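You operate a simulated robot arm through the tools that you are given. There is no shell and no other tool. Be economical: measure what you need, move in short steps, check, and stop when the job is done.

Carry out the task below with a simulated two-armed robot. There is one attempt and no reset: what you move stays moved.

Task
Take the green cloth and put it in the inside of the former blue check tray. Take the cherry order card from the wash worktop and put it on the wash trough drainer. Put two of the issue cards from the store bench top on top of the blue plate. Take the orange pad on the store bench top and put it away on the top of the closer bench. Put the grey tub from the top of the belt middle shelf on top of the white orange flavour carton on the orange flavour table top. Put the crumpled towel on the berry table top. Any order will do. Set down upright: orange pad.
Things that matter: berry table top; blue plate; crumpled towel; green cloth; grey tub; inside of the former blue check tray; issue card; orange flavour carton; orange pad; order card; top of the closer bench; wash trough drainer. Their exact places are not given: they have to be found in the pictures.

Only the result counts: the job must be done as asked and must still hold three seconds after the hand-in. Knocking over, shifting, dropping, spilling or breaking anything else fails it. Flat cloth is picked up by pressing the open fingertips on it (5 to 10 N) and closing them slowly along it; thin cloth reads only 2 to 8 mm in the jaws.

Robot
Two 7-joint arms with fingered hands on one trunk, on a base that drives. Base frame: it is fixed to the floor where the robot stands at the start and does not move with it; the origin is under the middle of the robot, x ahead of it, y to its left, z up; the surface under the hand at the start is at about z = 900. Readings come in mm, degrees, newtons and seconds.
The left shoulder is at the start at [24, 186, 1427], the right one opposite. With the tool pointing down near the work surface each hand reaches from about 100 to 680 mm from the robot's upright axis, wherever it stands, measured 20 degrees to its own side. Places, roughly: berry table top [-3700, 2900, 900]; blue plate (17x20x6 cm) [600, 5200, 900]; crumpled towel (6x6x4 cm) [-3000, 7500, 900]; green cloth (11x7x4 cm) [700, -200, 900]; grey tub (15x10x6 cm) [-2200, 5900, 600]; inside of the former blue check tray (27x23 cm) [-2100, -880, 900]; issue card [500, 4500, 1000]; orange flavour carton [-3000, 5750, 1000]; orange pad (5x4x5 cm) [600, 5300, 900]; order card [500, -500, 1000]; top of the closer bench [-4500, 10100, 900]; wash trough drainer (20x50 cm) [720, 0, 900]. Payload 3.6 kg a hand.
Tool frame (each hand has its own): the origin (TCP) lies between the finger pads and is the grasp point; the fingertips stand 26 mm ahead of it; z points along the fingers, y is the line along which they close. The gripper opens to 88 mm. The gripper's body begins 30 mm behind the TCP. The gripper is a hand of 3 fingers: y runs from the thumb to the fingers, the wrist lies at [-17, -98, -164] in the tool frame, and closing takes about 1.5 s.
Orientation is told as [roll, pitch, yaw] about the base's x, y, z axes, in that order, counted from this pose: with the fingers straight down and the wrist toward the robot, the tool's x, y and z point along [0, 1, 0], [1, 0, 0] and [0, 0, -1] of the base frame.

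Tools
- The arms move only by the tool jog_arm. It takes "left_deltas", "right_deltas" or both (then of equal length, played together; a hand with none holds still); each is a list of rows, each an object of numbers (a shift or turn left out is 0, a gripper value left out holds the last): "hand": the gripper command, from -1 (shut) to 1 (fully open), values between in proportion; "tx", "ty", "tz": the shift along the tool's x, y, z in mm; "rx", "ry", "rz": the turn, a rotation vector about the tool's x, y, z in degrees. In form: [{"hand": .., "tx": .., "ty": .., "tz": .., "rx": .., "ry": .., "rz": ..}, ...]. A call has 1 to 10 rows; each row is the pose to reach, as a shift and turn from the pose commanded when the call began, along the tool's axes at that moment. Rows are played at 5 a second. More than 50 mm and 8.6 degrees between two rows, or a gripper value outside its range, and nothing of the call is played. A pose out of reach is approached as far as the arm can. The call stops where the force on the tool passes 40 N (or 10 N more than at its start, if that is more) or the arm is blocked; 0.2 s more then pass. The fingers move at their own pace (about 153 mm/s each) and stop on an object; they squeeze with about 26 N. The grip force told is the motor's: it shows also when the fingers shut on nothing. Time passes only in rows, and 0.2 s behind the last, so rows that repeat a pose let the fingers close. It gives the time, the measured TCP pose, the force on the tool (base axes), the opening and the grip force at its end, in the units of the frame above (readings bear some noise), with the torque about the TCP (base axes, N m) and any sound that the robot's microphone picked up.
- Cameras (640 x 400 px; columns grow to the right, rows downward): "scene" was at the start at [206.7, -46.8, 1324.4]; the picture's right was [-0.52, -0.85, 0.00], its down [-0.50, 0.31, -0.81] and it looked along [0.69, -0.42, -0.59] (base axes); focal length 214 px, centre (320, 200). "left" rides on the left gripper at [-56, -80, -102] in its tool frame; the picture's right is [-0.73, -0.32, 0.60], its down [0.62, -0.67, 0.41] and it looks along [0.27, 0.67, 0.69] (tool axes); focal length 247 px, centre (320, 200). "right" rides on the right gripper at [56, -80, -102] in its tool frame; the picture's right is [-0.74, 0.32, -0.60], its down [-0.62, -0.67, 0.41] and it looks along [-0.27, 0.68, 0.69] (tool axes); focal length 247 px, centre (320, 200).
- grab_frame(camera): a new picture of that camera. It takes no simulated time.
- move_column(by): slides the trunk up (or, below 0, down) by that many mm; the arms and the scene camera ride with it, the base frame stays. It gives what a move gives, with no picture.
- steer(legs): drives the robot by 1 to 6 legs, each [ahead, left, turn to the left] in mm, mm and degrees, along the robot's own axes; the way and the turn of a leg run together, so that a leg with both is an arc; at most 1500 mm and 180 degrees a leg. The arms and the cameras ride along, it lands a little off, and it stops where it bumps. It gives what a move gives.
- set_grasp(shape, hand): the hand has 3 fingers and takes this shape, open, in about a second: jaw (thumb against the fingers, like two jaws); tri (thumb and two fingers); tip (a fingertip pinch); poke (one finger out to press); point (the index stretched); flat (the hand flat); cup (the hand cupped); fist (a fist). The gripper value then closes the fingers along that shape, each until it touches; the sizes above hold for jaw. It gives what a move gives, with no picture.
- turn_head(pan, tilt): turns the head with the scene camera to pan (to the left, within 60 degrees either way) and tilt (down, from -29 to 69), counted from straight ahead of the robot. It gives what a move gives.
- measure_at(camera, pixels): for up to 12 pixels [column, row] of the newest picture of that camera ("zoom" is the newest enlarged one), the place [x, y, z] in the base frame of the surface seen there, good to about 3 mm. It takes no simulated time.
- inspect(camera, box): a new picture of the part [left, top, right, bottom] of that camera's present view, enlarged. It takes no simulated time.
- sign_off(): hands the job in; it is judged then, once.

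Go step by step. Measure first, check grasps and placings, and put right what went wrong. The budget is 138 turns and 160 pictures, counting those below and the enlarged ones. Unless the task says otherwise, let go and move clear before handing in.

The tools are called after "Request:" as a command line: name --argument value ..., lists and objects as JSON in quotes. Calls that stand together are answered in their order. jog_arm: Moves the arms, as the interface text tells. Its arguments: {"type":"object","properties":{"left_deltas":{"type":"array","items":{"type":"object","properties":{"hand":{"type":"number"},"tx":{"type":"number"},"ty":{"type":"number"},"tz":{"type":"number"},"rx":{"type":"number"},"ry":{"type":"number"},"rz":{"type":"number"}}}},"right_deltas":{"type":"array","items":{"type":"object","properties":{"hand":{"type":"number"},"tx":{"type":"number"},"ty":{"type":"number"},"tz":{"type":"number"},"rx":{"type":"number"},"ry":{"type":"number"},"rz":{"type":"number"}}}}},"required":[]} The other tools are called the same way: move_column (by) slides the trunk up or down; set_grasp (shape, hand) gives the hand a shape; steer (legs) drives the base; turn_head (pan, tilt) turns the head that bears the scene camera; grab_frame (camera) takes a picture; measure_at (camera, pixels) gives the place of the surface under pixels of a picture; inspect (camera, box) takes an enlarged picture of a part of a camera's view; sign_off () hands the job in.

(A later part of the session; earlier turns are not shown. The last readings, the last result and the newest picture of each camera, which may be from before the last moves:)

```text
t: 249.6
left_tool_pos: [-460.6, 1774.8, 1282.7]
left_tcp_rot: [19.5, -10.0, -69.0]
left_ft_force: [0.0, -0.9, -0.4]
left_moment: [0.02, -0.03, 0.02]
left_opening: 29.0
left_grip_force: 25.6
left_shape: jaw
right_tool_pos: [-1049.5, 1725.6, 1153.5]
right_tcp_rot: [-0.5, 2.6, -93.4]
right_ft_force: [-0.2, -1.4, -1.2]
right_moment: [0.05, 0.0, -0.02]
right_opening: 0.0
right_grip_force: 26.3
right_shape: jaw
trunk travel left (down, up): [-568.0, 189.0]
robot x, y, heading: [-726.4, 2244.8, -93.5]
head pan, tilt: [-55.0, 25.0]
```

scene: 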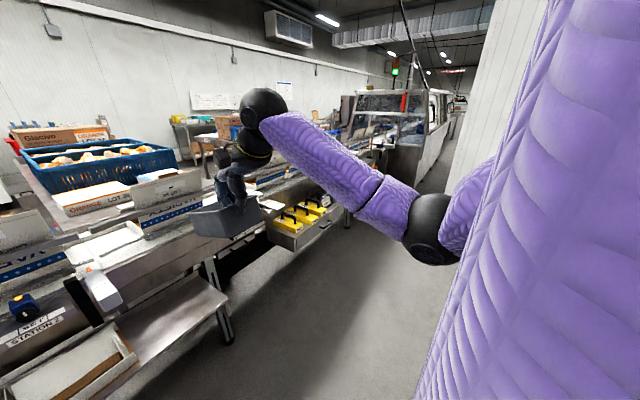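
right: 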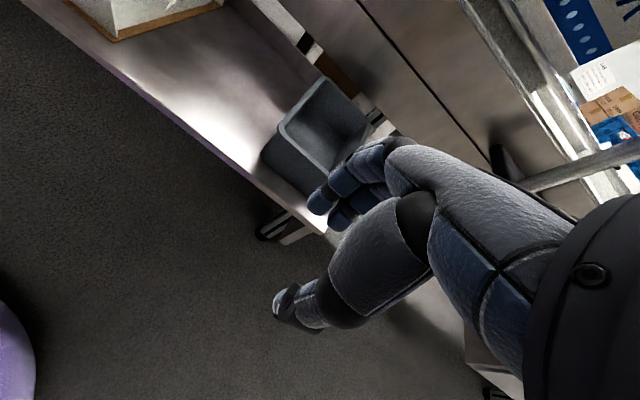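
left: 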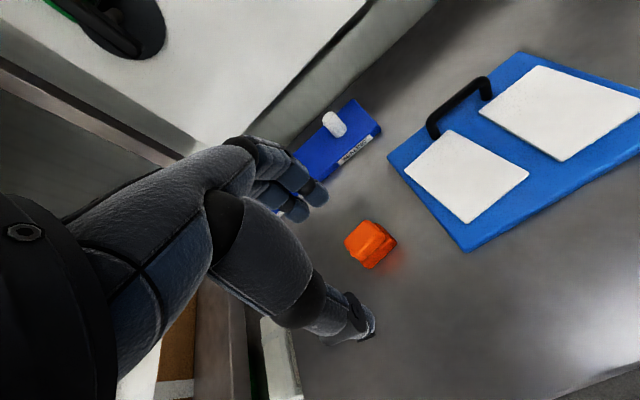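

I correct the drift and continue south, then turn to −x along the packing table, staying at y≈−1550.

Request:
steer --legs '[[1450, 160, 3.5], [1450, 0, 0], [900, 0, 0], [0, 0, -90]]'

Request:
turn_head --pan 0 --tilt 20

Request:
grab_frame --camera "scene"

```text
t: 271.9
left_tool_pos: [-1106.8, -1869.9, 1284.1]
left_tcp_rot: [19.4, -10.2, -156.7]
left_ft_force: [0.1, 0.2, -1.0]
left_moment: [-0.02, -0.02, 0.01]
left_opening: 28.7
left_grip_force: 26.2
left_shape: jaw
right_tool_pos: [-1180.4, -1282.6, 1155.1]
right_tcp_rot: [-0.4, 2.6, 178.8]
right_ft_force: [0.7, -0.4, -0.9]
right_moment: [-0.03, -0.02, 0.01]
right_opening: 0.0
right_grip_force: 25.8
right_shape: jaw
trunk travel left (down, up): [-568.0, 189.0]
robot x, y, heading: [-646.6, -1589.0, 179.1]
head pan, tilt: [-55.0, 25.0]
```

```text
t: 273.2
left_tool_pos: [-1106.7, -1870.1, 1282.7]
left_tcp_rot: [19.5, -10.1, -156.6]
left_ft_force: [-0.1, 0.2, 0.1]
left_moment: [0.03, -0.03, 0.02]
left_opening: 28.7
left_grip_force: 26.3
left_shape: jaw
right_tool_pos: [-1179.6, -1283.7, 1153.0]
right_tcp_rot: [-0.4, 2.7, 179.0]
right_ft_force: [0.3, 0.4, -0.3]
right_moment: [-0.01, -0.02, -0.01]
right_opening: 0.0
right_grip_force: 25.8
right_shape: jaw
trunk travel left (down, up): [-568.0, 189.0]
robot x, y, heading: [-645.8, -1589.5, 178.8]
head pan, tilt: [0.0, 20.0]
```

```text
53 pictures are left
```

scene: 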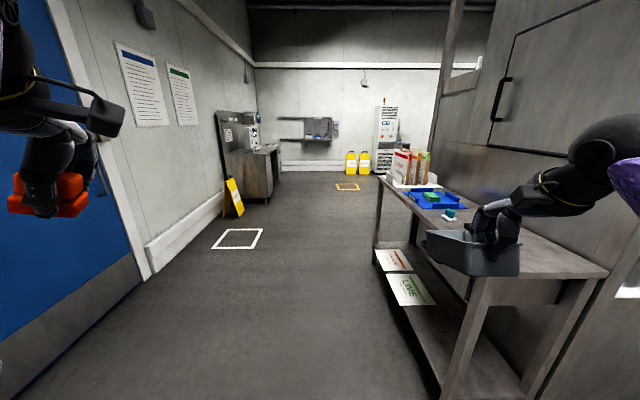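

The way along the table is clear. I drive on to x≈−3300 and turn to face +y.

Request:
steer --legs '[[1450, 0, 1], [1250, 0, 0], [0, 0, -90]]'

Request:
grab_frame --camera "scene"

Request:
measure_at --camera "scene" --pixels '[[320, 200], [320, 240], [250, 200], [400, 220], [320, 170], [200, 220], [440, 250], [320, 300]]'

```text
t: 290.3
left_tool_pos: [-3711.3, -1152.0, 1282.6]
left_tcp_rot: [19.5, -10.1, 116.1]
left_ft_force: [1.2, 0.0, -1.0]
left_moment: [0.0, 0.02, -0.01]
left_opening: 28.3
left_grip_force: 26.1
left_shape: jaw
right_tool_pos: [-3126.9, -1049.3, 1154.2]
right_tcp_rot: [-0.4, 2.6, 91.6]
right_ft_force: [1.4, 0.3, -0.2]
right_moment: [-0.03, 0.01, 0.06]
right_opening: 0.0
right_grip_force: 26.3
right_shape: jaw
trunk travel left (down, up): [-568.0, 189.0]
robot x, y, heading: [-3403.0, -1602.2, 91.9]
head pan, tilt: [0.0, 20.0]
```

```text
52 pictures are left
```

scene: 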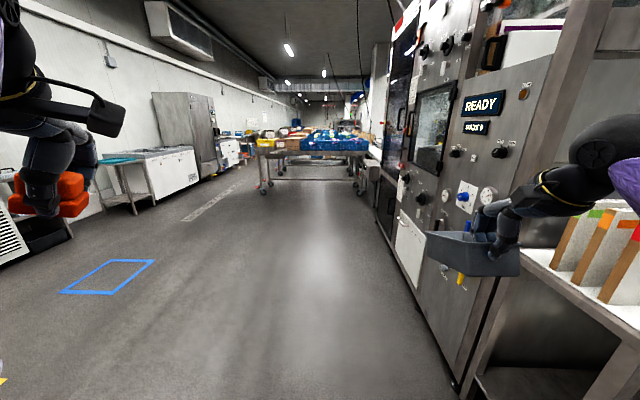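

```text
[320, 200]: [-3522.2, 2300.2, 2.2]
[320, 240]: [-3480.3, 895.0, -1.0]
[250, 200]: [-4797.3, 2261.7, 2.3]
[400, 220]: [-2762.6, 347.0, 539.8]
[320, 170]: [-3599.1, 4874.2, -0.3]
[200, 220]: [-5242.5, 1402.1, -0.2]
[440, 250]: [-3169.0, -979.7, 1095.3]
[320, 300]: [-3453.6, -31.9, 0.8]
```

The west aisle is open, tables with crates stand ahead. I drive 2.9 m north and look closer.

Request:
steer --legs '[[1450, 200, -1.9], [1450, 0, 0]]'

Request:
grab_frame --camera "scene"

Request:
measure_at --camera "scene" --pixels '[[320, 200], [300, 215], [250, 200], [380, 220], [320, 170], [200, 220], [290, 180], [360, 180], [330, 185]]'

```text
t: 304.6
left_tool_pos: [-4013.0, 1780.4, 1283.0]
left_tcp_rot: [19.6, -10.1, 115.1]
left_ft_force: [-0.2, 0.0, -0.3]
left_moment: [-0.02, 0.04, -0.03]
left_opening: 28.6
left_grip_force: 26.2
left_shape: jaw
right_tool_pos: [-3427.9, 1869.5, 1153.0]
right_tcp_rot: [-0.5, 2.7, 90.7]
right_ft_force: [0.3, -0.4, -1.0]
right_moment: [-0.07, 0.03, 0.0]
right_opening: 0.0
right_grip_force: 25.8
right_shape: jaw
trunk travel left (down, up): [-568.0, 189.0]
robot x, y, heading: [-3719.2, 1327.1, 91.0]
head pan, tilt: [0.0, 20.0]
```

```text
51 pictures are left
```

scene: 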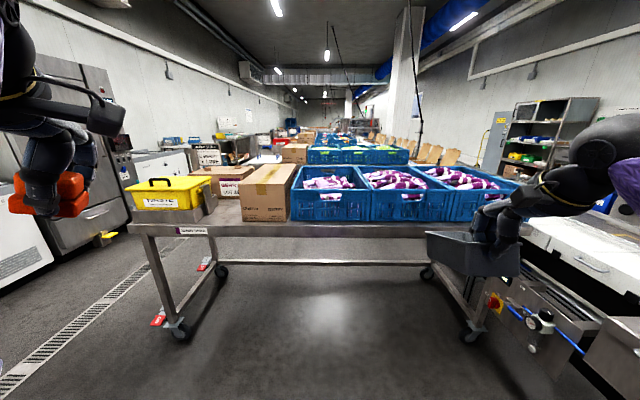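

```text
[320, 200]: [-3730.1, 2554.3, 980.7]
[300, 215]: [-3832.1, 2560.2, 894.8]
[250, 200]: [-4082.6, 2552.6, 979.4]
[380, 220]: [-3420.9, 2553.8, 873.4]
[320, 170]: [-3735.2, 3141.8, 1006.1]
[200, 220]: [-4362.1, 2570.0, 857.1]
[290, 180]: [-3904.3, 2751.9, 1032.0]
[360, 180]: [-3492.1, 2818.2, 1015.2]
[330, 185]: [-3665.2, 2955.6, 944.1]
```

This is the berry table (front y≈2553, x −4530…−3000, top ≈900), with a free spot at its front left. I measure the left-hand side for passing it at the west.

Request:
measure_at --camera "scene" --pixels '[[40, 245], [110, 215], [105, 240], [170, 165], [180, 332], [135, 222], [228, 212], [245, 215], [215, 140], [160, 200], [232, 205], [225, 195]]'

Request:
inspect --camera "scene" --box '[100, 100, 340, 250]'

```text
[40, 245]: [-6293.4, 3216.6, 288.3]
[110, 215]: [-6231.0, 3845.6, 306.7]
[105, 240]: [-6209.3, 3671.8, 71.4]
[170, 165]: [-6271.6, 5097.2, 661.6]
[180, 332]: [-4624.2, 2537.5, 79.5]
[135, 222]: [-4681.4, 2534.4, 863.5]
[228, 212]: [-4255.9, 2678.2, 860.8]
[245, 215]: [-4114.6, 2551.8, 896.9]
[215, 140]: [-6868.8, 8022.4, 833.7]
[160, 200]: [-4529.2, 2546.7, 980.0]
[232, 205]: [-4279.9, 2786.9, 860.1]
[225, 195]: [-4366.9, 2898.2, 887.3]
```

```text
2.67 times, centred on (220, 175) of scene
```

zoom: 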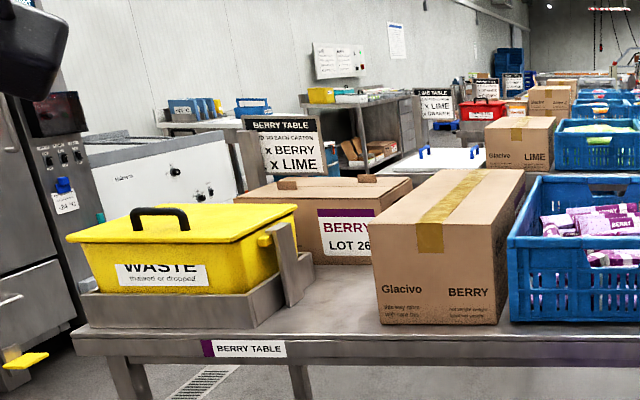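

The west aisle is wide (machines at x≤−6200). I strafe left and drive north to the gap before the orange table.

Request:
steer --legs '[[0, 1480, -1], [1400, 0, 0], [1400, 0, 0], [1100, 0, 0]]'

Request:
turn_head --pan -50 --tilt 25

Request:
grab_frame --camera "scene"

```text
t: 329.8
left_tool_pos: [-5635.8, 5560.1, 1283.3]
left_tcp_rot: [19.5, -10.1, 119.3]
left_ft_force: [-0.3, 0.0, -0.2]
left_moment: [0.0, -0.01, 0.01]
left_opening: 28.3
left_grip_force: 25.9
left_shape: jaw
right_tool_pos: [-5059.9, 5692.9, 1153.4]
right_tcp_rot: [-0.5, 2.8, 94.9]
right_ft_force: [-1.0, 0.3, -0.2]
right_moment: [-0.1, 0.01, -0.02]
right_opening: 0.0
right_grip_force: 25.9
right_shape: jaw
trunk travel left (down, up): [-568.0, 189.0]
robot x, y, heading: [-5304.0, 5130.0, 94.9]
head pan, tilt: [0.0, 20.0]
```

```text
t: 330.9
left_tool_pos: [-5637.2, 5558.5, 1283.7]
left_tcp_rot: [19.6, -10.0, 119.3]
left_ft_force: [-0.3, -0.3, -0.3]
left_moment: [0.02, 0.01, 0.0]
left_opening: 28.6
left_grip_force: 26.2
left_shape: jaw
right_tool_pos: [-5059.1, 5692.8, 1154.3]
right_tcp_rot: [-0.4, 2.7, 94.9]
right_ft_force: [-0.6, -0.6, -1.5]
right_moment: [-0.04, -0.04, 0.0]
right_opening: 0.3
right_grip_force: 25.5
right_shape: jaw
trunk travel left (down, up): [-568.0, 189.0]
robot x, y, heading: [-5305.7, 5129.8, 95.0]
head pan, tilt: [-50.0, 25.0]
```

```text
49 pictures are left
```

scene: 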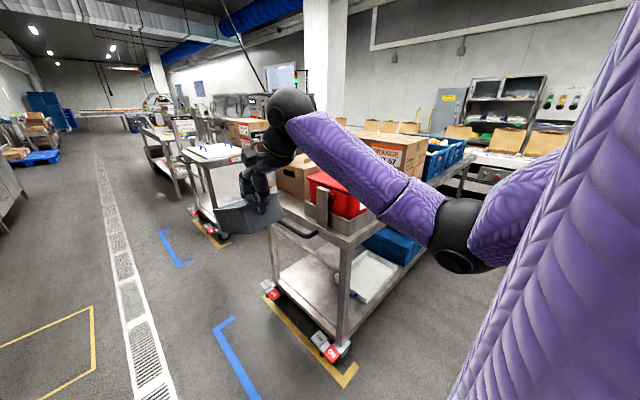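

The table with the red box and "ORANGE" sign is just ahead-right. I measure its ends and the gap south of it.

Request:
measure_at --camera "scene" --pixels '[[345, 245], [275, 220], [335, 350], [430, 225], [460, 170], [370, 330], [420, 260], [465, 180], [430, 300], [205, 160]]'

Request:
turn_head --pan -60 --tilt 45

Request:
grab_frame --camera "scene"

```text
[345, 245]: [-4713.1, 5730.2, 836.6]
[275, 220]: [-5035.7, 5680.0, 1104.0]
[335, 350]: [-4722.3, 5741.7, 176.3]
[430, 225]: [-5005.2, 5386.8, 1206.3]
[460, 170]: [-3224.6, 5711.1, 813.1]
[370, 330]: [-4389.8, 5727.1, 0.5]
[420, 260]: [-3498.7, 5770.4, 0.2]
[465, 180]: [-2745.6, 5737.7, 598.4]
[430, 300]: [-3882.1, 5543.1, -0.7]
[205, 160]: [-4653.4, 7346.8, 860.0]
```

```text
t: 331.8
left_tool_pos: [-5637.1, 5558.2, 1281.9]
left_tcp_rot: [19.5, -10.2, 119.3]
left_ft_force: [-0.3, -0.7, -0.9]
left_moment: [-0.01, -0.02, 0.0]
left_opening: 28.6
left_grip_force: 26.9
left_shape: jaw
right_tool_pos: [-5059.8, 5693.0, 1153.6]
right_tcp_rot: [-0.5, 2.8, 94.9]
right_ft_force: [0.4, 0.4, -1.1]
right_moment: [-0.05, 0.0, 0.03]
right_opening: 0.0
right_grip_force: 25.8
right_shape: jaw
trunk travel left (down, up): [-568.0, 189.0]
robot x, y, heading: [-5305.5, 5132.3, 94.9]
head pan, tilt: [-60.0, 45.0]
```

```text
48 pictures are left
```

scene: 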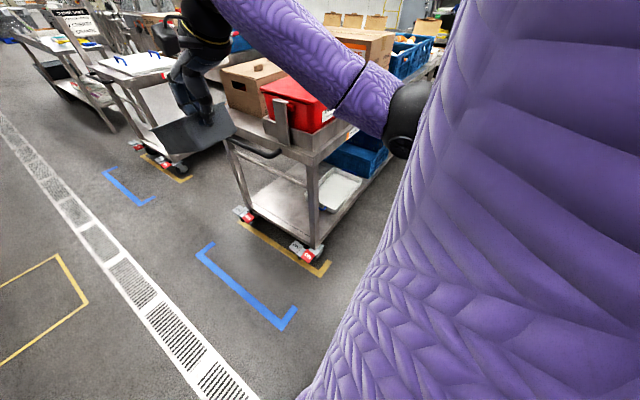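

The orange table's south edge is y≈5730 (x −4713…−2750). I raise the trunk so the tub clears everything, and strafe into the gap south of it.

Request:
move_column --by 180

Request:
steer --legs '[[130, 0, -4.9], [0, -700, 0]]'

Request:
turn_head --pan -60 --tilt 50

Request:
grab_frame --camera "scene"

```text
t: 333.9
left_tool_pos: [-5683.7, 5551.7, 1470.2]
left_tcp_rot: [25.5, -13.2, 122.2]
left_ft_force: [-0.5, 0.1, 0.3]
left_moment: [0.01, -0.01, 0.01]
left_opening: 28.4
left_grip_force: 25.9
left_shape: jaw
right_tool_pos: [-5059.9, 5693.3, 1332.9]
right_tcp_rot: [-0.6, 2.7, 94.8]
right_ft_force: [-0.1, -0.1, -1.7]
right_moment: [-0.06, -0.01, 0.01]
right_opening: 0.3
right_grip_force: 25.8
right_shape: jaw
trunk travel left (down, up): [-748.0, 9.0]
robot x, y, heading: [-5306.5, 5132.1, 95.1]
head pan, tilt: [-60.0, 45.0]
stopped: the arm was blocked; the commanded pose is now the measured one
```

```text
t: 338.6
left_tool_pos: [-4952.6, 5711.8, 1469.3]
left_tcp_rot: [25.6, -13.1, 116.9]
left_ft_force: [0.3, -0.1, -0.4]
left_moment: [0.04, 0.01, 0.02]
left_opening: 28.4
left_grip_force: 25.5
left_shape: jaw
right_tool_pos: [-4319.2, 5797.4, 1333.9]
right_tcp_rot: [-0.5, 2.7, 89.8]
right_ft_force: [-0.7, 0.1, -2.3]
right_moment: [-0.03, 0.0, -0.02]
right_opening: 0.0
right_grip_force: 25.3
right_shape: jaw
trunk travel left (down, up): [-748.0, 9.0]
robot x, y, heading: [-4613.4, 5255.1, 89.9]
head pan, tilt: [-60.0, 45.0]
```

```text
t: 339.3
left_tool_pos: [-4954.5, 5712.3, 1469.7]
left_tcp_rot: [25.7, -13.1, 117.0]
left_ft_force: [-0.1, 0.0, -0.8]
left_moment: [0.0, -0.01, -0.02]
left_opening: 28.2
left_grip_force: 25.5
left_shape: jaw
right_tool_pos: [-4318.7, 5797.9, 1335.0]
right_tcp_rot: [-0.4, 2.8, 89.8]
right_ft_force: [0.6, 0.0, -0.8]
right_moment: [-0.06, 0.04, 0.01]
right_opening: 0.0
right_grip_force: 26.3
right_shape: jaw
trunk travel left (down, up): [-748.0, 9.0]
robot x, y, heading: [-4612.5, 5254.5, 89.8]
head pan, tilt: [-60.0, 50.0]
```

```text
47 pictures are left
```

scene: 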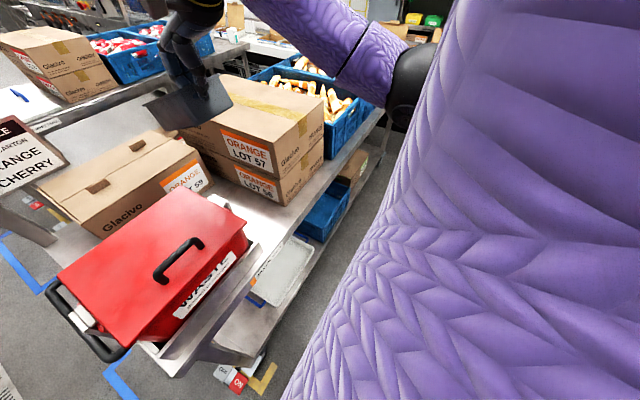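

The gap is clear along the table. I strafe further right and 130 mm closer.

Request:
steer --legs '[[0, -1320, 0], [120, 0, 0]]'

Request:
turn_head --pan -15 --tilt 50

Request:
grab_frame --camera "scene"

```text
t: 346.7
left_tool_pos: [-3660.2, 5838.9, 1471.1]
left_tcp_rot: [25.7, -13.1, 119.1]
left_ft_force: [0.3, 0.0, -0.2]
left_moment: [-0.02, -0.01, 0.0]
left_opening: 28.5
left_grip_force: 26.5
left_shape: jaw
right_tool_pos: [-3028.7, 5949.4, 1334.8]
right_tcp_rot: [-0.5, 2.7, 91.9]
right_ft_force: [-1.4, 0.0, -1.8]
right_moment: [-0.08, -0.01, 0.0]
right_opening: 0.0
right_grip_force: 25.5
right_shape: jaw
trunk travel left (down, up): [-748.0, 9.0]
robot x, y, heading: [-3304.9, 5399.9, 92.0]
head pan, tilt: [-60.0, 50.0]
```

```text
t: 347.8
left_tool_pos: [-3660.5, 5840.6, 1470.5]
left_tcp_rot: [25.6, -13.2, 119.0]
left_ft_force: [-1.0, 0.2, -1.9]
left_moment: [0.0, -0.01, -0.02]
left_opening: 28.7
left_grip_force: 25.7
left_shape: jaw
right_tool_pos: [-3028.9, 5950.6, 1334.0]
right_tcp_rot: [-0.5, 2.8, 91.9]
right_ft_force: [-0.3, -0.1, -0.5]
right_moment: [-0.03, -0.03, 0.0]
right_opening: 0.1
right_grip_force: 26.3
right_shape: jaw
trunk travel left (down, up): [-748.0, 9.0]
robot x, y, heading: [-3308.1, 5402.0, 92.0]
head pan, tilt: [-15.0, 50.0]
```

```text
46 pictures are left
```

scene: 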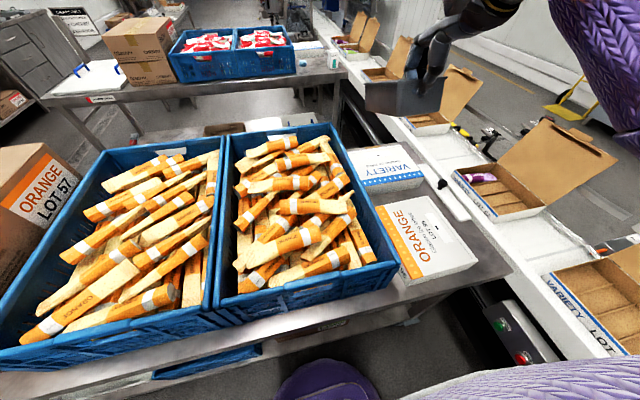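

The white ORANGE carton is at (425,240). I measure its top corners.

Request:
measure_at --camera "scene" --pixels '[[380, 205], [425, 200], [408, 278], [476, 258], [425, 235], [400, 240], [385, 165], [450, 235], [350, 150], [420, 160]]'

```text
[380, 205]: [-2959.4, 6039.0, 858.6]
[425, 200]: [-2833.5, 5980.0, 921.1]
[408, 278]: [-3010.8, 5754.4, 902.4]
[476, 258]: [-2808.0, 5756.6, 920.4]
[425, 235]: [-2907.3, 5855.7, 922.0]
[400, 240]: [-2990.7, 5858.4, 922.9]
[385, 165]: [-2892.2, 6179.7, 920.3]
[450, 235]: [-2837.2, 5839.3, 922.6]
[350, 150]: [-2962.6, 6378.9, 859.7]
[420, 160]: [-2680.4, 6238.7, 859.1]
```

The carton top is z 922, centred (−2907,5868). I first straighten the left hand (it has drifted in roll) and move the robot so the tub sits over the carton.

Request:
jog_arm --left_deltas '[{"tx": -11, "ty": 19, "rx": 1, "ry": -4.7, "rz": 4.9}, {"tx": -22, "ty": 38, "rx": 2.1, "ry": -9.4, "rz": 9.8}, {"tx": -32, "ty": 56, "rx": 3.2, "ry": -14, "rz": 14.6}, {"tx": -43, "ty": 75, "rx": 4.3, "ry": -18.7, "rz": 19.5}, {"tx": -54, "ty": 94, "rx": 5.4, "ry": -23.4, "rz": 24.4}, {"tx": -64, "ty": 113, "rx": 6.5, "ry": -28.1, "rz": 29.3}, {"tx": -64, "ty": 113, "rx": 6.5, "ry": -28.1, "rz": 29.3}]'

Request:
steer --legs '[[-147, -103, -2]]'

```text
t: 349.4
left_tool_pos: [-3666.9, 5968.4, 1469.8]
left_tcp_rot: [0.1, -0.2, 92.0]
left_ft_force: [0.5, 0.2, -0.4]
left_moment: [-0.02, 0.0, 0.0]
left_opening: 28.4
left_grip_force: 26.3
left_shape: jaw
right_tool_pos: [-3028.6, 5949.4, 1333.5]
right_tcp_rot: [-0.5, 2.7, 91.8]
right_ft_force: [-0.3, 0.5, -1.2]
right_moment: [-0.06, -0.01, -0.01]
right_opening: 0.0
right_grip_force: 25.6
right_shape: jaw
trunk travel left (down, up): [-748.0, 9.0]
robot x, y, heading: [-3304.7, 5396.5, 91.9]
head pan, tilt: [-15.0, 50.0]
```

```text
t: 350.9
left_tool_pos: [-3544.9, 5836.4, 1468.2]
left_tcp_rot: [0.1, -0.1, 90.2]
left_ft_force: [-0.5, 0.6, -0.1]
left_moment: [0.01, -0.02, 0.02]
left_opening: 28.4
left_grip_force: 26.4
left_shape: jaw
right_tool_pos: [-2908.3, 5795.1, 1333.0]
right_tcp_rot: [-0.5, 2.9, 90.0]
right_ft_force: [-0.2, 0.2, -1.9]
right_moment: [-0.02, -0.01, -0.01]
right_opening: 0.1
right_grip_force: 26.1
right_shape: jaw
trunk travel left (down, up): [-748.0, 9.0]
robot x, y, heading: [-3198.9, 5254.6, 90.2]
head pan, tilt: [-15.0, 50.0]
```

The tub is above the carton centre. Before lowering I check heights under the left hand.

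Request:
grab_frame --camera "scene"

Request:
measure_at --camera "scene" --pixels '[[60, 160], [30, 150], [110, 160], [200, 150], [300, 150], [150, 240], [390, 250], [365, 260]]'

```text
45 pictures are left
```

scene: 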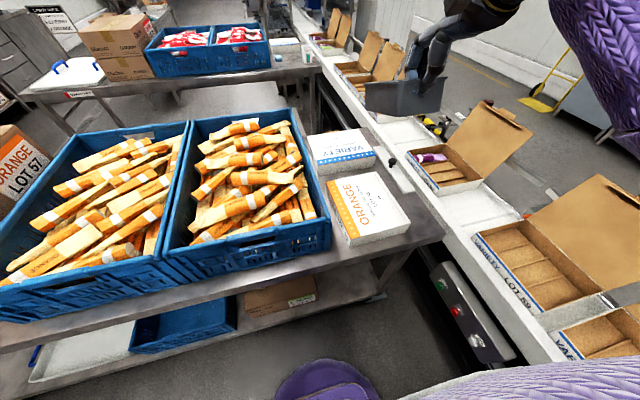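

```text
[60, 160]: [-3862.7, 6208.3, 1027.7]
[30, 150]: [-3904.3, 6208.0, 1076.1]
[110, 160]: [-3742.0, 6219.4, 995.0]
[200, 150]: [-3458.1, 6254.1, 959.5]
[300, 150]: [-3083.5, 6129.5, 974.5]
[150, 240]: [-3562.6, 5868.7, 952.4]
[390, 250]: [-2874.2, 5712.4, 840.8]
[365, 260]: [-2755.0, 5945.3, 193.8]
```

Crate tops are at about 1000, so the left hand stays clear. I lower the trunk 335 mm.

Request:
move_column --by -335

Request:
turn_head --pan -25 --tilt 40

Request:
grab_frame --camera "scene"

```text
t: 354.2
left_tool_pos: [-3543.5, 5833.8, 1136.0]
left_tcp_rot: [0.1, -0.1, 90.4]
left_ft_force: [-0.1, -1.0, -0.6]
left_moment: [-0.02, 0.0, 0.03]
left_opening: 28.2
left_grip_force: 25.7
left_shape: jaw
right_tool_pos: [-2907.7, 5794.6, 999.7]
right_tcp_rot: [-0.4, 2.6, 90.0]
right_ft_force: [0.2, -0.4, -0.5]
right_moment: [0.04, -0.01, 0.02]
right_opening: 0.0
right_grip_force: 26.0
right_shape: jaw
trunk travel left (down, up): [-413.0, 344.0]
robot x, y, heading: [-3199.7, 5253.3, 90.2]
head pan, tilt: [-15.0, 50.0]
```

```text
t: 354.9
left_tool_pos: [-3543.8, 5834.8, 1134.9]
left_tcp_rot: [0.1, -0.1, 90.3]
left_ft_force: [-1.1, 0.3, -0.9]
left_moment: [0.0, 0.01, -0.02]
left_opening: 28.6
left_grip_force: 25.9
left_shape: jaw
right_tool_pos: [-2907.5, 5795.3, 999.1]
right_tcp_rot: [-0.4, 2.7, 90.0]
right_ft_force: [0.1, 0.2, 0.6]
right_moment: [0.03, 0.0, 0.0]
right_opening: 0.0
right_grip_force: 25.8
right_shape: jaw
trunk travel left (down, up): [-413.0, 344.0]
robot x, y, heading: [-3201.3, 5254.8, 90.1]
head pan, tilt: [-25.0, 40.0]
```

```text
44 pictures are left
```

scene: 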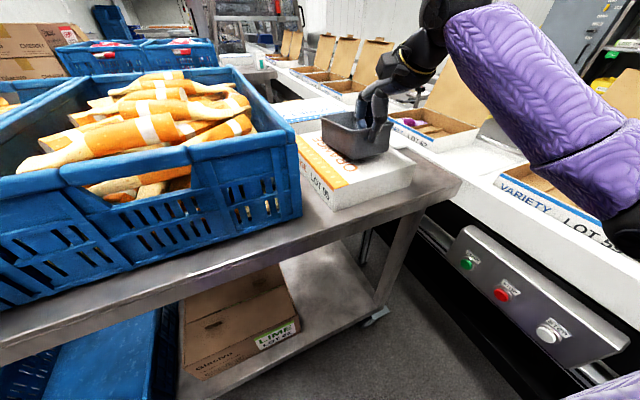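

The tub is over the carton, nearly touching. I lower by small steps until I feel contact.

Request:
jog_arm --right_deltas '[{"tz": 6}, {"tz": 12}, {"tz": 17}, {"tz": 20}]'

Request:
inspect --camera "scene" --box '[270, 60, 440, 230]'

```text
t: 355.9
left_tool_pos: [-3543.3, 5834.7, 1134.3]
left_tcp_rot: [0.1, -0.1, 90.3]
left_ft_force: [0.0, -0.3, -1.0]
left_moment: [-0.01, 0.01, -0.02]
left_opening: 28.4
left_grip_force: 26.0
left_shape: jaw
right_tool_pos: [-2906.4, 5793.1, 979.7]
right_tcp_rot: [-0.5, 2.7, 90.0]
right_ft_force: [1.2, -0.3, 4.0]
right_moment: [0.08, -0.03, -0.02]
right_opening: 0.0
right_grip_force: 25.9
right_shape: jaw
trunk travel left (down, up): [-413.0, 344.0]
robot x, y, heading: [-3200.0, 5255.9, 90.2]
head pan, tilt: [-25.0, 40.0]
```

```text
2.35 times, centred on (355, 145) of scene
```

zoom: 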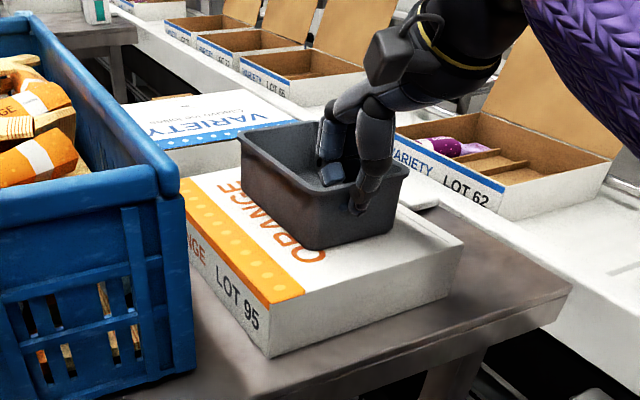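

The tub sits on the carton (4 N contact). I open the hand to about 50 mm and rise straight out.

Request:
jog_arm --right_deltas '[{"tz": 1, "hand": -0.4}, {"hand": 0.15}, {"hand": 0.15}, {"tz": -30, "hand": 0.15}, {"tz": -70, "hand": 0.15}, {"tz": -110, "hand": 0.15}, {"tz": -155, "hand": 0.15}]'

Request:
inspect --camera "scene" --box '[270, 60, 440, 230]'

```text
t: 357.5
left_tool_pos: [-3543.3, 5835.5, 1135.2]
left_tcp_rot: [0.1, 0.0, 90.3]
left_ft_force: [0.0, -0.8, -1.0]
left_moment: [0.04, -0.01, 0.03]
left_opening: 28.0
left_grip_force: 25.5
left_shape: jaw
right_tool_pos: [-2908.1, 5798.2, 1131.7]
right_tcp_rot: [-0.5, 2.8, 90.0]
right_ft_force: [-0.1, 0.6, 0.4]
right_moment: [-0.02, -0.02, 0.02]
right_opening: 50.1
right_grip_force: 0.1
right_shape: jaw
trunk travel left (down, up): [-413.0, 344.0]
robot x, y, heading: [-3200.7, 5253.3, 90.0]
head pan, tilt: [-25.0, 40.0]
```

```text
2.35 times, centred on (355, 145) of scene
```

zoom: 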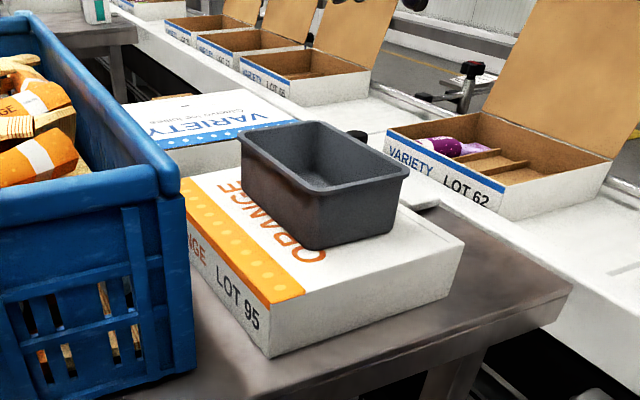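

The tub stands well on the carton. I raise the trunk and drive round to the next gap north, south of the towel's table.

Request:
move_column --by 300

Request:
steer --legs '[[0, 1450, 0], [0, 600, 0], [1500, 0, 0], [60, 0, 0]]'

Request:
turn_head --pan -45 --tilt 35

Request:
grab_frame --camera "scene"

```text
t: 360.5
left_tool_pos: [-3543.5, 5835.2, 1434.4]
left_tcp_rot: [0.1, 0.0, 90.3]
left_ft_force: [-0.4, -0.5, 0.4]
left_moment: [-0.01, 0.0, -0.01]
left_opening: 28.5
left_grip_force: 25.7
left_shape: jaw
right_tool_pos: [-2907.7, 5801.1, 1433.9]
right_tcp_rot: [-0.4, 2.8, 90.1]
right_ft_force: [-1.2, -0.5, 0.7]
right_moment: [-0.02, 0.01, -0.04]
right_opening: 50.4
right_grip_force: 0.0
right_shape: jaw
trunk travel left (down, up): [-713.0, 44.0]
robot x, y, heading: [-3199.1, 5252.7, 89.9]
head pan, tilt: [-25.0, 40.0]
```

```text
t: 378.6
left_tool_pos: [-5700.4, 7385.9, 1436.1]
left_tcp_rot: [0.1, -0.2, 93.3]
left_ft_force: [0.2, -0.4, -0.5]
left_moment: [-0.03, 0.01, 0.01]
left_opening: 28.1
left_grip_force: 25.9
left_shape: jaw
right_tool_pos: [-5064.5, 7385.5, 1434.9]
right_tcp_rot: [-0.5, 2.8, 93.3]
right_ft_force: [-0.1, 0.6, 0.2]
right_moment: [0.01, -0.03, 0.02]
right_opening: 50.2
right_grip_force: 0.0
right_shape: jaw
trunk travel left (down, up): [-713.0, 44.0]
robot x, y, heading: [-5328.5, 6825.2, 93.1]
head pan, tilt: [-25.0, 40.0]
```

```text
t: 379.4
left_tool_pos: [-5701.3, 7386.5, 1434.3]
left_tcp_rot: [0.1, 0.0, 93.3]
left_ft_force: [-0.4, 0.2, -1.3]
left_moment: [0.0, 0.02, -0.01]
left_opening: 28.3
left_grip_force: 26.3
left_shape: jaw
right_tool_pos: [-5064.3, 7387.0, 1434.1]
right_tcp_rot: [-0.5, 2.7, 93.3]
right_ft_force: [0.2, -0.2, -0.4]
right_moment: [-0.01, -0.02, -0.01]
right_opening: 50.2
right_grip_force: 0.1
right_shape: jaw
trunk travel left (down, up): [-713.0, 44.0]
robot x, y, heading: [-5325.7, 6826.9, 93.2]
head pan, tilt: [-45.0, 35.0]
```

```text
41 pictures are left
```

scene: 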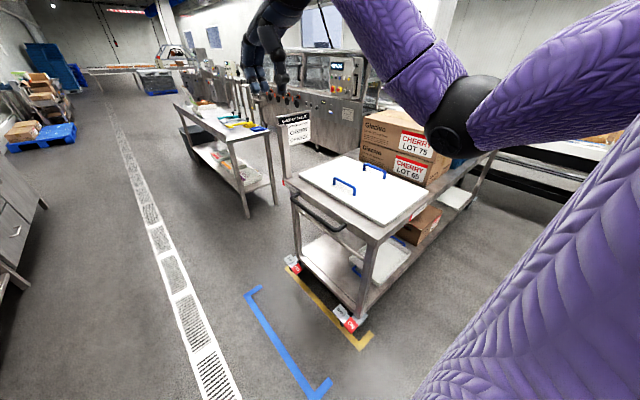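

Ahead lies the bench with yellow tools, likely the closer bench at (220,125). As it is near, I deliver the pad first; I measure and zoom on it.

Request:
inspect --camera "scene" --box '[150, 70, 330, 220]'

Request:
measure_at --camera "scene" --pixels '[[200, 118], [235, 138], [270, 132], [180, 105], [245, 215], [225, 120], [295, 130], [290, 180], [372, 232], [340, 90]]'

```text
2.67 times, centred on (240, 145) of scene
```

zoom: 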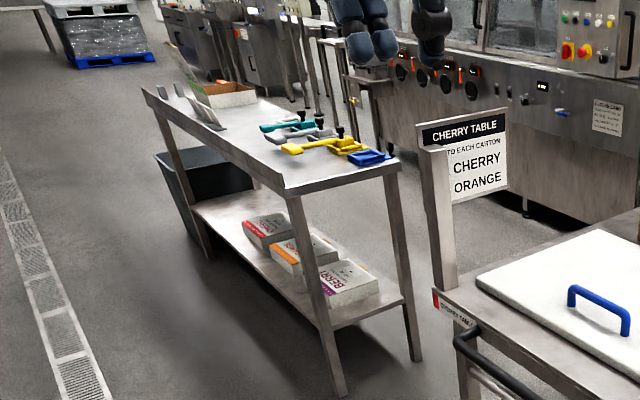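

```text
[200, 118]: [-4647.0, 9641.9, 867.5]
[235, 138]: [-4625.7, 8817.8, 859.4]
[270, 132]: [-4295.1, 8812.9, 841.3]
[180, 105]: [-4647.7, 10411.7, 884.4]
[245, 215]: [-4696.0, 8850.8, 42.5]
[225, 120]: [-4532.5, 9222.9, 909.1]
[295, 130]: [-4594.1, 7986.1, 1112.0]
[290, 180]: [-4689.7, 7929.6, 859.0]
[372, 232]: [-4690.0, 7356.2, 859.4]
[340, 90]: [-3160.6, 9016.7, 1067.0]
```

The bench (x −4690…−4290, from y 8813, top z≈862) holds tools at y≈9200 and a carton further on. I drive up beside it and turn to face it.

Request:
steer --legs '[[1450, 0, -3], [1250, 0, 0], [0, 0, -90]]'

Request:
turn_head --pan 5 --tilt 40

Request:
grab_frame --camera "scene"

```text
t: 396.5
left_tool_pos: [-4827.1, 9919.2, 1434.5]
left_tcp_rot: [0.2, -0.1, 0.9]
left_ft_force: [0.0, -0.1, -1.0]
left_moment: [-0.02, -0.02, -0.01]
left_opening: 28.6
left_grip_force: 25.5
left_shape: jaw
right_tool_pos: [-4852.3, 9283.0, 1433.1]
right_tcp_rot: [-0.6, 2.6, 0.6]
right_ft_force: [0.5, -0.4, 0.3]
right_moment: [-0.02, -0.01, -0.01]
right_opening: 50.0
right_grip_force: 0.1
right_shape: jaw
trunk travel left (down, up): [-713.0, 44.0]
robot x, y, heading: [-5402.2, 9569.0, 0.8]
head pan, tilt: [-45.0, 35.0]
```

```text
t: 397.7
left_tool_pos: [-4827.8, 9919.7, 1434.4]
left_tcp_rot: [0.1, 0.0, 1.0]
left_ft_force: [1.0, 0.6, -1.5]
left_moment: [-0.02, 0.0, -0.01]
left_opening: 28.3
left_grip_force: 26.0
left_shape: jaw
right_tool_pos: [-4852.9, 9284.1, 1433.7]
right_tcp_rot: [-0.4, 2.7, 0.7]
right_ft_force: [0.6, -0.4, 0.8]
right_moment: [0.02, -0.03, 0.0]
right_opening: 50.2
right_grip_force: 0.2
right_shape: jaw
trunk travel left (down, up): [-713.0, 44.0]
robot x, y, heading: [-5404.2, 9569.4, 0.5]
head pan, tilt: [5.0, 40.0]
```

```text
39 pictures are left
```

scene: 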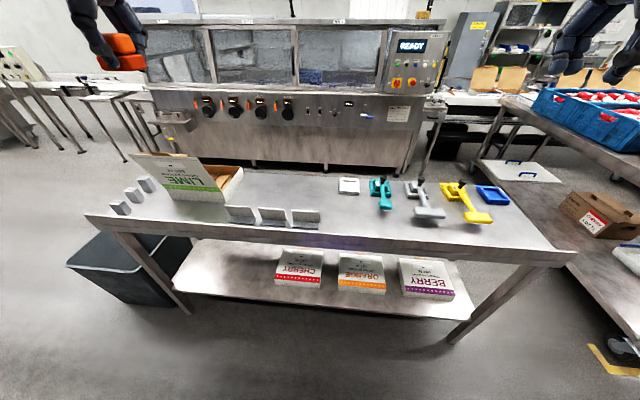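

The bench top is free around (320,200). I zoom and measure there.

Request:
inspect --camera "scene" --box '[210, 140, 530, 260]'

Request:
measure_at --camera "scene" --pixels '[[330, 200], [300, 195], [348, 186], [320, 222], [270, 185], [340, 215], [360, 210], [85, 215], [575, 252], [300, 215], [275, 205]]'

```text
2.00 times, centred on (370, 200) of scene
```

zoom: 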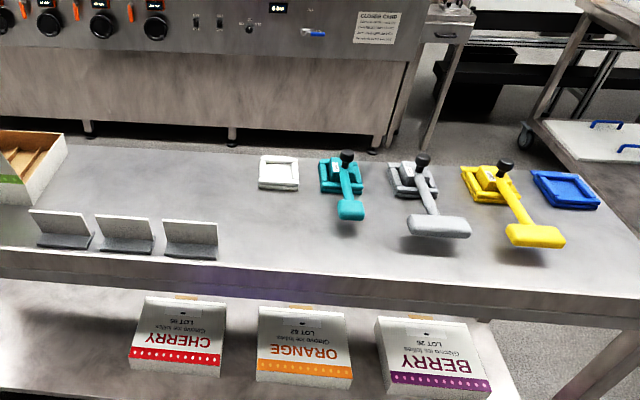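

```text
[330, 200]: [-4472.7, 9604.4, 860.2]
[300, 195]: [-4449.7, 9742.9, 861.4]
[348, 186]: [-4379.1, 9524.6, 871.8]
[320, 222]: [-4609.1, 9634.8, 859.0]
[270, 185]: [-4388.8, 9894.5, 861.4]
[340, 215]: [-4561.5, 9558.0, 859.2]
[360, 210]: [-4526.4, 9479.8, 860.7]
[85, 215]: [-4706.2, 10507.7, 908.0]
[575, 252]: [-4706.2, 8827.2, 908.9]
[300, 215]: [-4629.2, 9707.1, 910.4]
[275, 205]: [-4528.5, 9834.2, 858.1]
```

The bench top (z 860) is free around (−4520,9570); its front lip is at z 908. I drive in so the left hand is above that spot and lower partly by trunk.

Request:
steer --legs '[[0, -350, -0.6], [305, 0, 0]]'

Request:
move_column --by -290

Request:
jog_arm --left_deltas '[{"tz": 45}, {"tz": 90}, {"tz": 135}, {"tz": 180}, {"tz": 205}]'

Request:
grab_frame --camera "scene"

```text
t: 401.6
left_tool_pos: [-4512.0, 9562.8, 1434.9]
left_tcp_rot: [0.0, -0.1, 0.2]
left_ft_force: [-0.2, 0.3, -1.0]
left_moment: [0.01, -0.02, 0.01]
left_opening: 28.3
left_grip_force: 26.2
left_shape: jaw
right_tool_pos: [-4546.6, 8928.1, 1433.6]
right_tcp_rot: [-0.5, 2.7, 0.1]
right_ft_force: [-0.6, 0.7, -0.3]
right_moment: [0.03, -0.01, 0.02]
right_opening: 50.1
right_grip_force: 0.1
right_shape: jaw
trunk travel left (down, up): [-713.0, 44.0]
robot x, y, heading: [-5094.0, 9217.0, 0.0]
head pan, tilt: [5.0, 40.0]
```

```text
t: 404.6
left_tool_pos: [-4513.7, 9562.8, 1145.6]
left_tcp_rot: [0.2, -0.3, 0.2]
left_ft_force: [-0.4, 0.1, -1.1]
left_moment: [0.02, -0.01, 0.01]
left_opening: 28.2
left_grip_force: 25.8
left_shape: jaw
right_tool_pos: [-4547.1, 8927.9, 1143.4]
right_tcp_rot: [-0.4, 2.7, 0.0]
right_ft_force: [-0.7, -0.1, 0.2]
right_moment: [-0.03, 0.0, -0.02]
right_opening: 50.0
right_grip_force: 0.1
right_shape: jaw
trunk travel left (down, up): [-423.0, 334.0]
robot x, y, heading: [-5095.0, 9217.0, -0.2]
head pan, tilt: [5.0, 40.0]
```

```text
t: 405.8
left_tool_pos: [-4515.5, 9563.2, 937.2]
left_tcp_rot: [0.2, -0.1, 0.2]
left_ft_force: [0.0, -0.7, -0.6]
left_moment: [-0.04, 0.03, 0.0]
left_opening: 28.3
left_grip_force: 26.1
left_shape: jaw
right_tool_pos: [-4546.8, 8928.2, 1143.2]
right_tcp_rot: [-0.5, 2.7, 0.0]
right_ft_force: [-0.2, -0.1, -0.5]
right_moment: [-0.02, -0.03, -0.01]
right_opening: 50.1
right_grip_force: 0.0
right_shape: jaw
trunk travel left (down, up): [-423.0, 334.0]
robot x, y, heading: [-5094.9, 9220.9, -0.2]
head pan, tilt: [5.0, 40.0]
```

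```text
37 pictures are left
```

scene: 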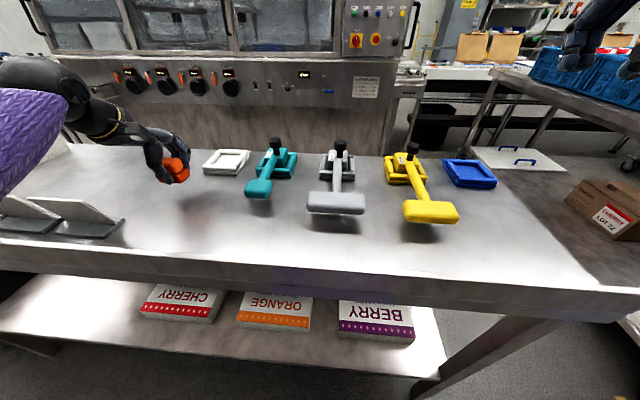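

The pad is above the free spot. I lower the last ~45 mm to touch.

Request:
jog_arm --left_deltas '[{"tz": 25}, {"tz": 38}, {"tz": 43}, {"tz": 46}, {"tz": 48}]'

Request:
inspect --camera "scene" --box '[80, 110, 250, 230]'

```text
t: 407.0
left_tool_pos: [-4512.7, 9563.8, 892.2]
left_tcp_rot: [0.2, -0.1, 0.3]
left_ft_force: [-0.3, -0.3, -0.1]
left_moment: [-0.02, 0.0, 0.0]
left_opening: 28.3
left_grip_force: 26.0
left_shape: jaw
right_tool_pos: [-4547.3, 8927.9, 1143.8]
right_tcp_rot: [-0.4, 2.7, 0.0]
right_ft_force: [-0.8, -0.3, -0.5]
right_moment: [-0.01, 0.0, 0.0]
right_opening: 49.9
right_grip_force: 0.0
right_shape: jaw
trunk travel left (down, up): [-423.0, 334.0]
robot x, y, heading: [-5093.5, 9219.6, 0.1]
head pan, tilt: [5.0, 40.0]
```

```text
3.33 times, centred on (165, 170) of scene
```

zoom: 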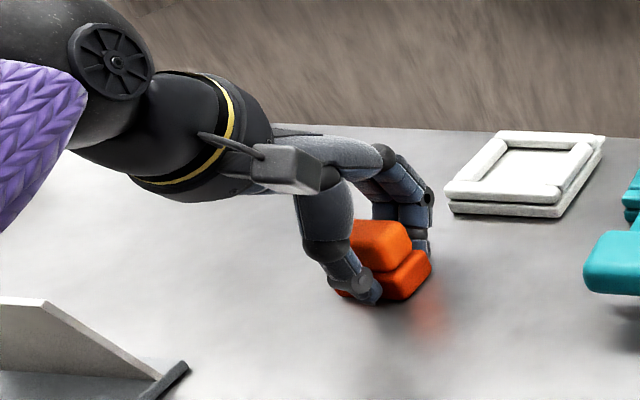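

It is right at the surface; I press 3 mm more, open and rise.

Request:
jog_arm --left_deltas '[{"tz": 2}, {"tz": 3}, {"tz": 3, "hand": -0.1}, {"tz": 3, "hand": 0.5}, {"tz": 3, "hand": 0.5}, {"tz": -30, "hand": 0.5}, {"tz": -75, "hand": 0.5}, {"tz": -120, "hand": 0.5}, {"tz": -165, "hand": 0.5}]'

Request:
inspect --camera "scene" --box '[80, 110, 250, 230]'

```text
t: 409.0
left_tool_pos: [-4515.6, 9561.0, 1059.0]
left_tcp_rot: [0.1, -0.1, 0.1]
left_ft_force: [0.8, 0.5, -0.3]
left_moment: [0.01, -0.02, -0.01]
left_opening: 65.7
left_grip_force: 0.1
left_shape: jaw
right_tool_pos: [-4547.3, 8927.2, 1143.2]
right_tcp_rot: [-0.4, 2.7, 0.0]
right_ft_force: [-0.1, -0.4, -0.2]
right_moment: [-0.03, -0.01, 0.01]
right_opening: 50.5
right_grip_force: 0.2
right_shape: jaw
trunk travel left (down, up): [-423.0, 334.0]
robot x, y, heading: [-5096.4, 9219.0, 0.1]
head pan, tilt: [5.0, 40.0]
```

```text
3.33 times, centred on (165, 170) of scene
```

zoom: 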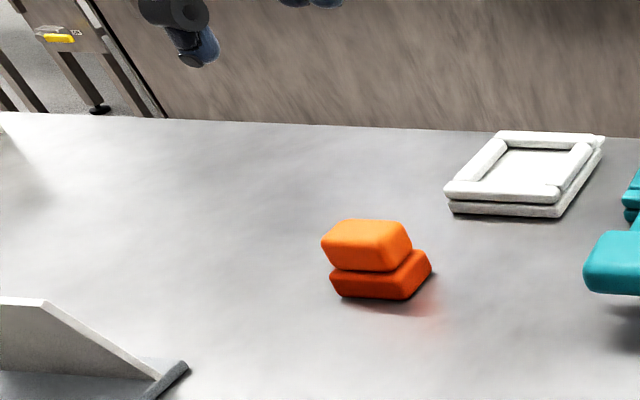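

The orange pad stands upright on the closer bench. I raise the trunk, back off, turn north and go back to the gap south of the cherry table.

Request:
move_column --by 290

Request:
steer --legs '[[-240, 0, 0], [0, 0, 90], [-1200, 0, 0], [-1130, 0, 0]]'

```text
t: 411.9
left_tool_pos: [-4511.4, 9562.2, 1346.9]
left_tcp_rot: [0.1, -0.1, 0.3]
left_ft_force: [-0.1, -0.1, -0.3]
left_moment: [0.01, -0.02, -0.01]
left_opening: 65.6
left_grip_force: 0.2
left_shape: jaw
right_tool_pos: [-4546.3, 8927.0, 1432.7]
right_tcp_rot: [-0.3, 2.7, 0.0]
right_ft_force: [-0.2, -0.6, -0.7]
right_moment: [-0.01, -0.01, 0.0]
right_opening: 50.2
right_grip_force: 0.0
right_shape: jaw
trunk travel left (down, up): [-713.0, 44.0]
robot x, y, heading: [-5094.4, 9218.6, 0.2]
head pan, tilt: [5.0, 40.0]
```

```text
t: 428.5
left_tool_pos: [-5717.7, 7486.4, 1346.3]
left_tcp_rot: [0.1, -0.1, 88.0]
left_ft_force: [0.2, 0.2, 0.4]
left_moment: [-0.01, 0.01, 0.04]
left_opening: 65.6
left_grip_force: 0.0
left_shape: jaw
right_tool_pos: [-5083.7, 7428.7, 1432.4]
right_tcp_rot: [-0.5, 2.7, 87.9]
right_ft_force: [-0.9, 0.5, 0.2]
right_moment: [-0.01, -0.02, -0.03]
right_opening: 49.9
right_grip_force: 0.1
right_shape: jaw
trunk travel left (down, up): [-713.0, 44.0]
robot x, y, heading: [-5398.2, 6893.2, 87.7]
head pan, tilt: [5.0, 40.0]
```

I straighten the heading and strafe right along the cherry table.

Request:
steer --legs '[[0, 0, 2.3], [0, -1100, 0], [0, -1010, 0]]'

Request:
turn_head --pan -15 --tilt 48

Request:
grab_frame --camera "scene"

```text
t: 439.4
left_tool_pos: [-3617.8, 7476.4, 1346.4]
left_tcp_rot: [0.1, -0.1, 91.0]
left_ft_force: [0.8, -0.2, -0.2]
left_moment: [0.01, -0.02, 0.0]
left_opening: 65.7
left_grip_force: 0.0
left_shape: jaw
right_tool_pos: [-2982.5, 7450.0, 1434.0]
right_tcp_rot: [-0.5, 2.6, 90.8]
right_ft_force: [0.3, -1.0, -0.3]
right_moment: [0.02, -0.02, 0.0]
right_opening: 50.2
right_grip_force: 0.0
right_shape: jaw
trunk travel left (down, up): [-713.0, 44.0]
robot x, y, heading: [-3266.2, 6897.4, 91.2]
head pan, tilt: [5.0, 40.0]
```

```text
t: 440.3
left_tool_pos: [-3618.8, 7476.2, 1346.1]
left_tcp_rot: [0.0, -0.1, 90.9]
left_ft_force: [-0.8, -0.4, 0.0]
left_moment: [0.01, 0.02, -0.01]
left_opening: 65.7
left_grip_force: 0.1
left_shape: jaw
right_tool_pos: [-2982.6, 7450.1, 1434.7]
right_tcp_rot: [-0.5, 2.8, 90.8]
right_ft_force: [0.0, -0.8, 0.3]
right_moment: [0.01, -0.01, 0.03]
right_opening: 50.1
right_grip_force: 0.0
right_shape: jaw
trunk travel left (down, up): [-713.0, 44.0]
robot x, y, heading: [-3265.4, 6900.5, 90.9]
head pan, tilt: [-15.0, 48.0]
```

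```text
34 pictures are left
```

scene: 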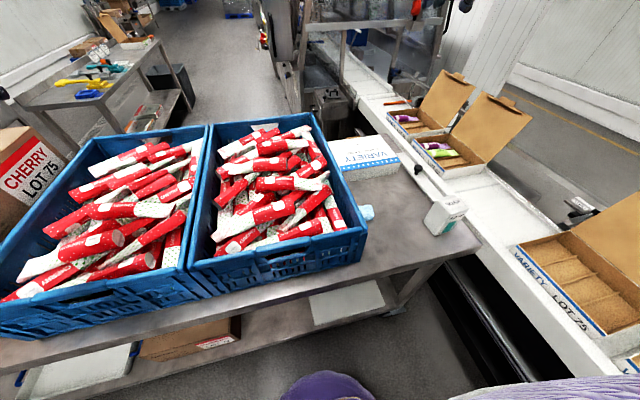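

A small light-blue crumpled thing sits at (367,212) beside the crate. I zoom.

Request:
inspect --camera "scene" --box '[330, 170, 480, 270]'

Request:
measure_at --camera "zoom" --pixels '[[160, 180], [130, 165], [185, 180], [155, 205], [160, 160], [170, 230], [110, 200], [145, 140], [400, 200], [440, 250]]'

```text
4.00 times, centred on (405, 220) of scene
```

zoom: 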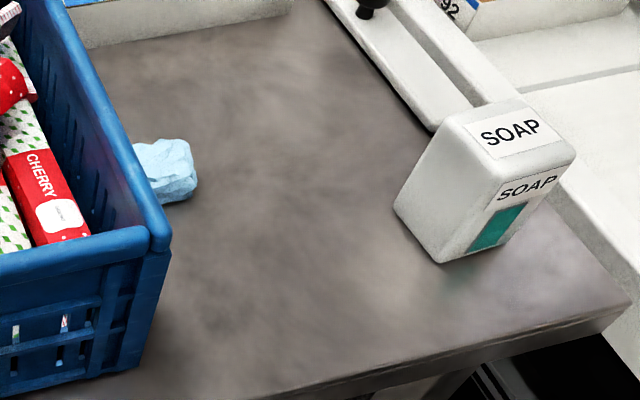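

```text
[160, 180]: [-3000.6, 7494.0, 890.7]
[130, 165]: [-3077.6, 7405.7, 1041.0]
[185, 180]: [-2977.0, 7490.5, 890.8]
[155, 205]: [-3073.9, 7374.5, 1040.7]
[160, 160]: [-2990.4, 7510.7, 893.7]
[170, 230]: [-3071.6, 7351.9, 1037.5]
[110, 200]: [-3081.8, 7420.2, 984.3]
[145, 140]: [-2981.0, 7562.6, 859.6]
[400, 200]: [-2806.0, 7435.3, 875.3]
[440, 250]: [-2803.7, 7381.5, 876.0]
```

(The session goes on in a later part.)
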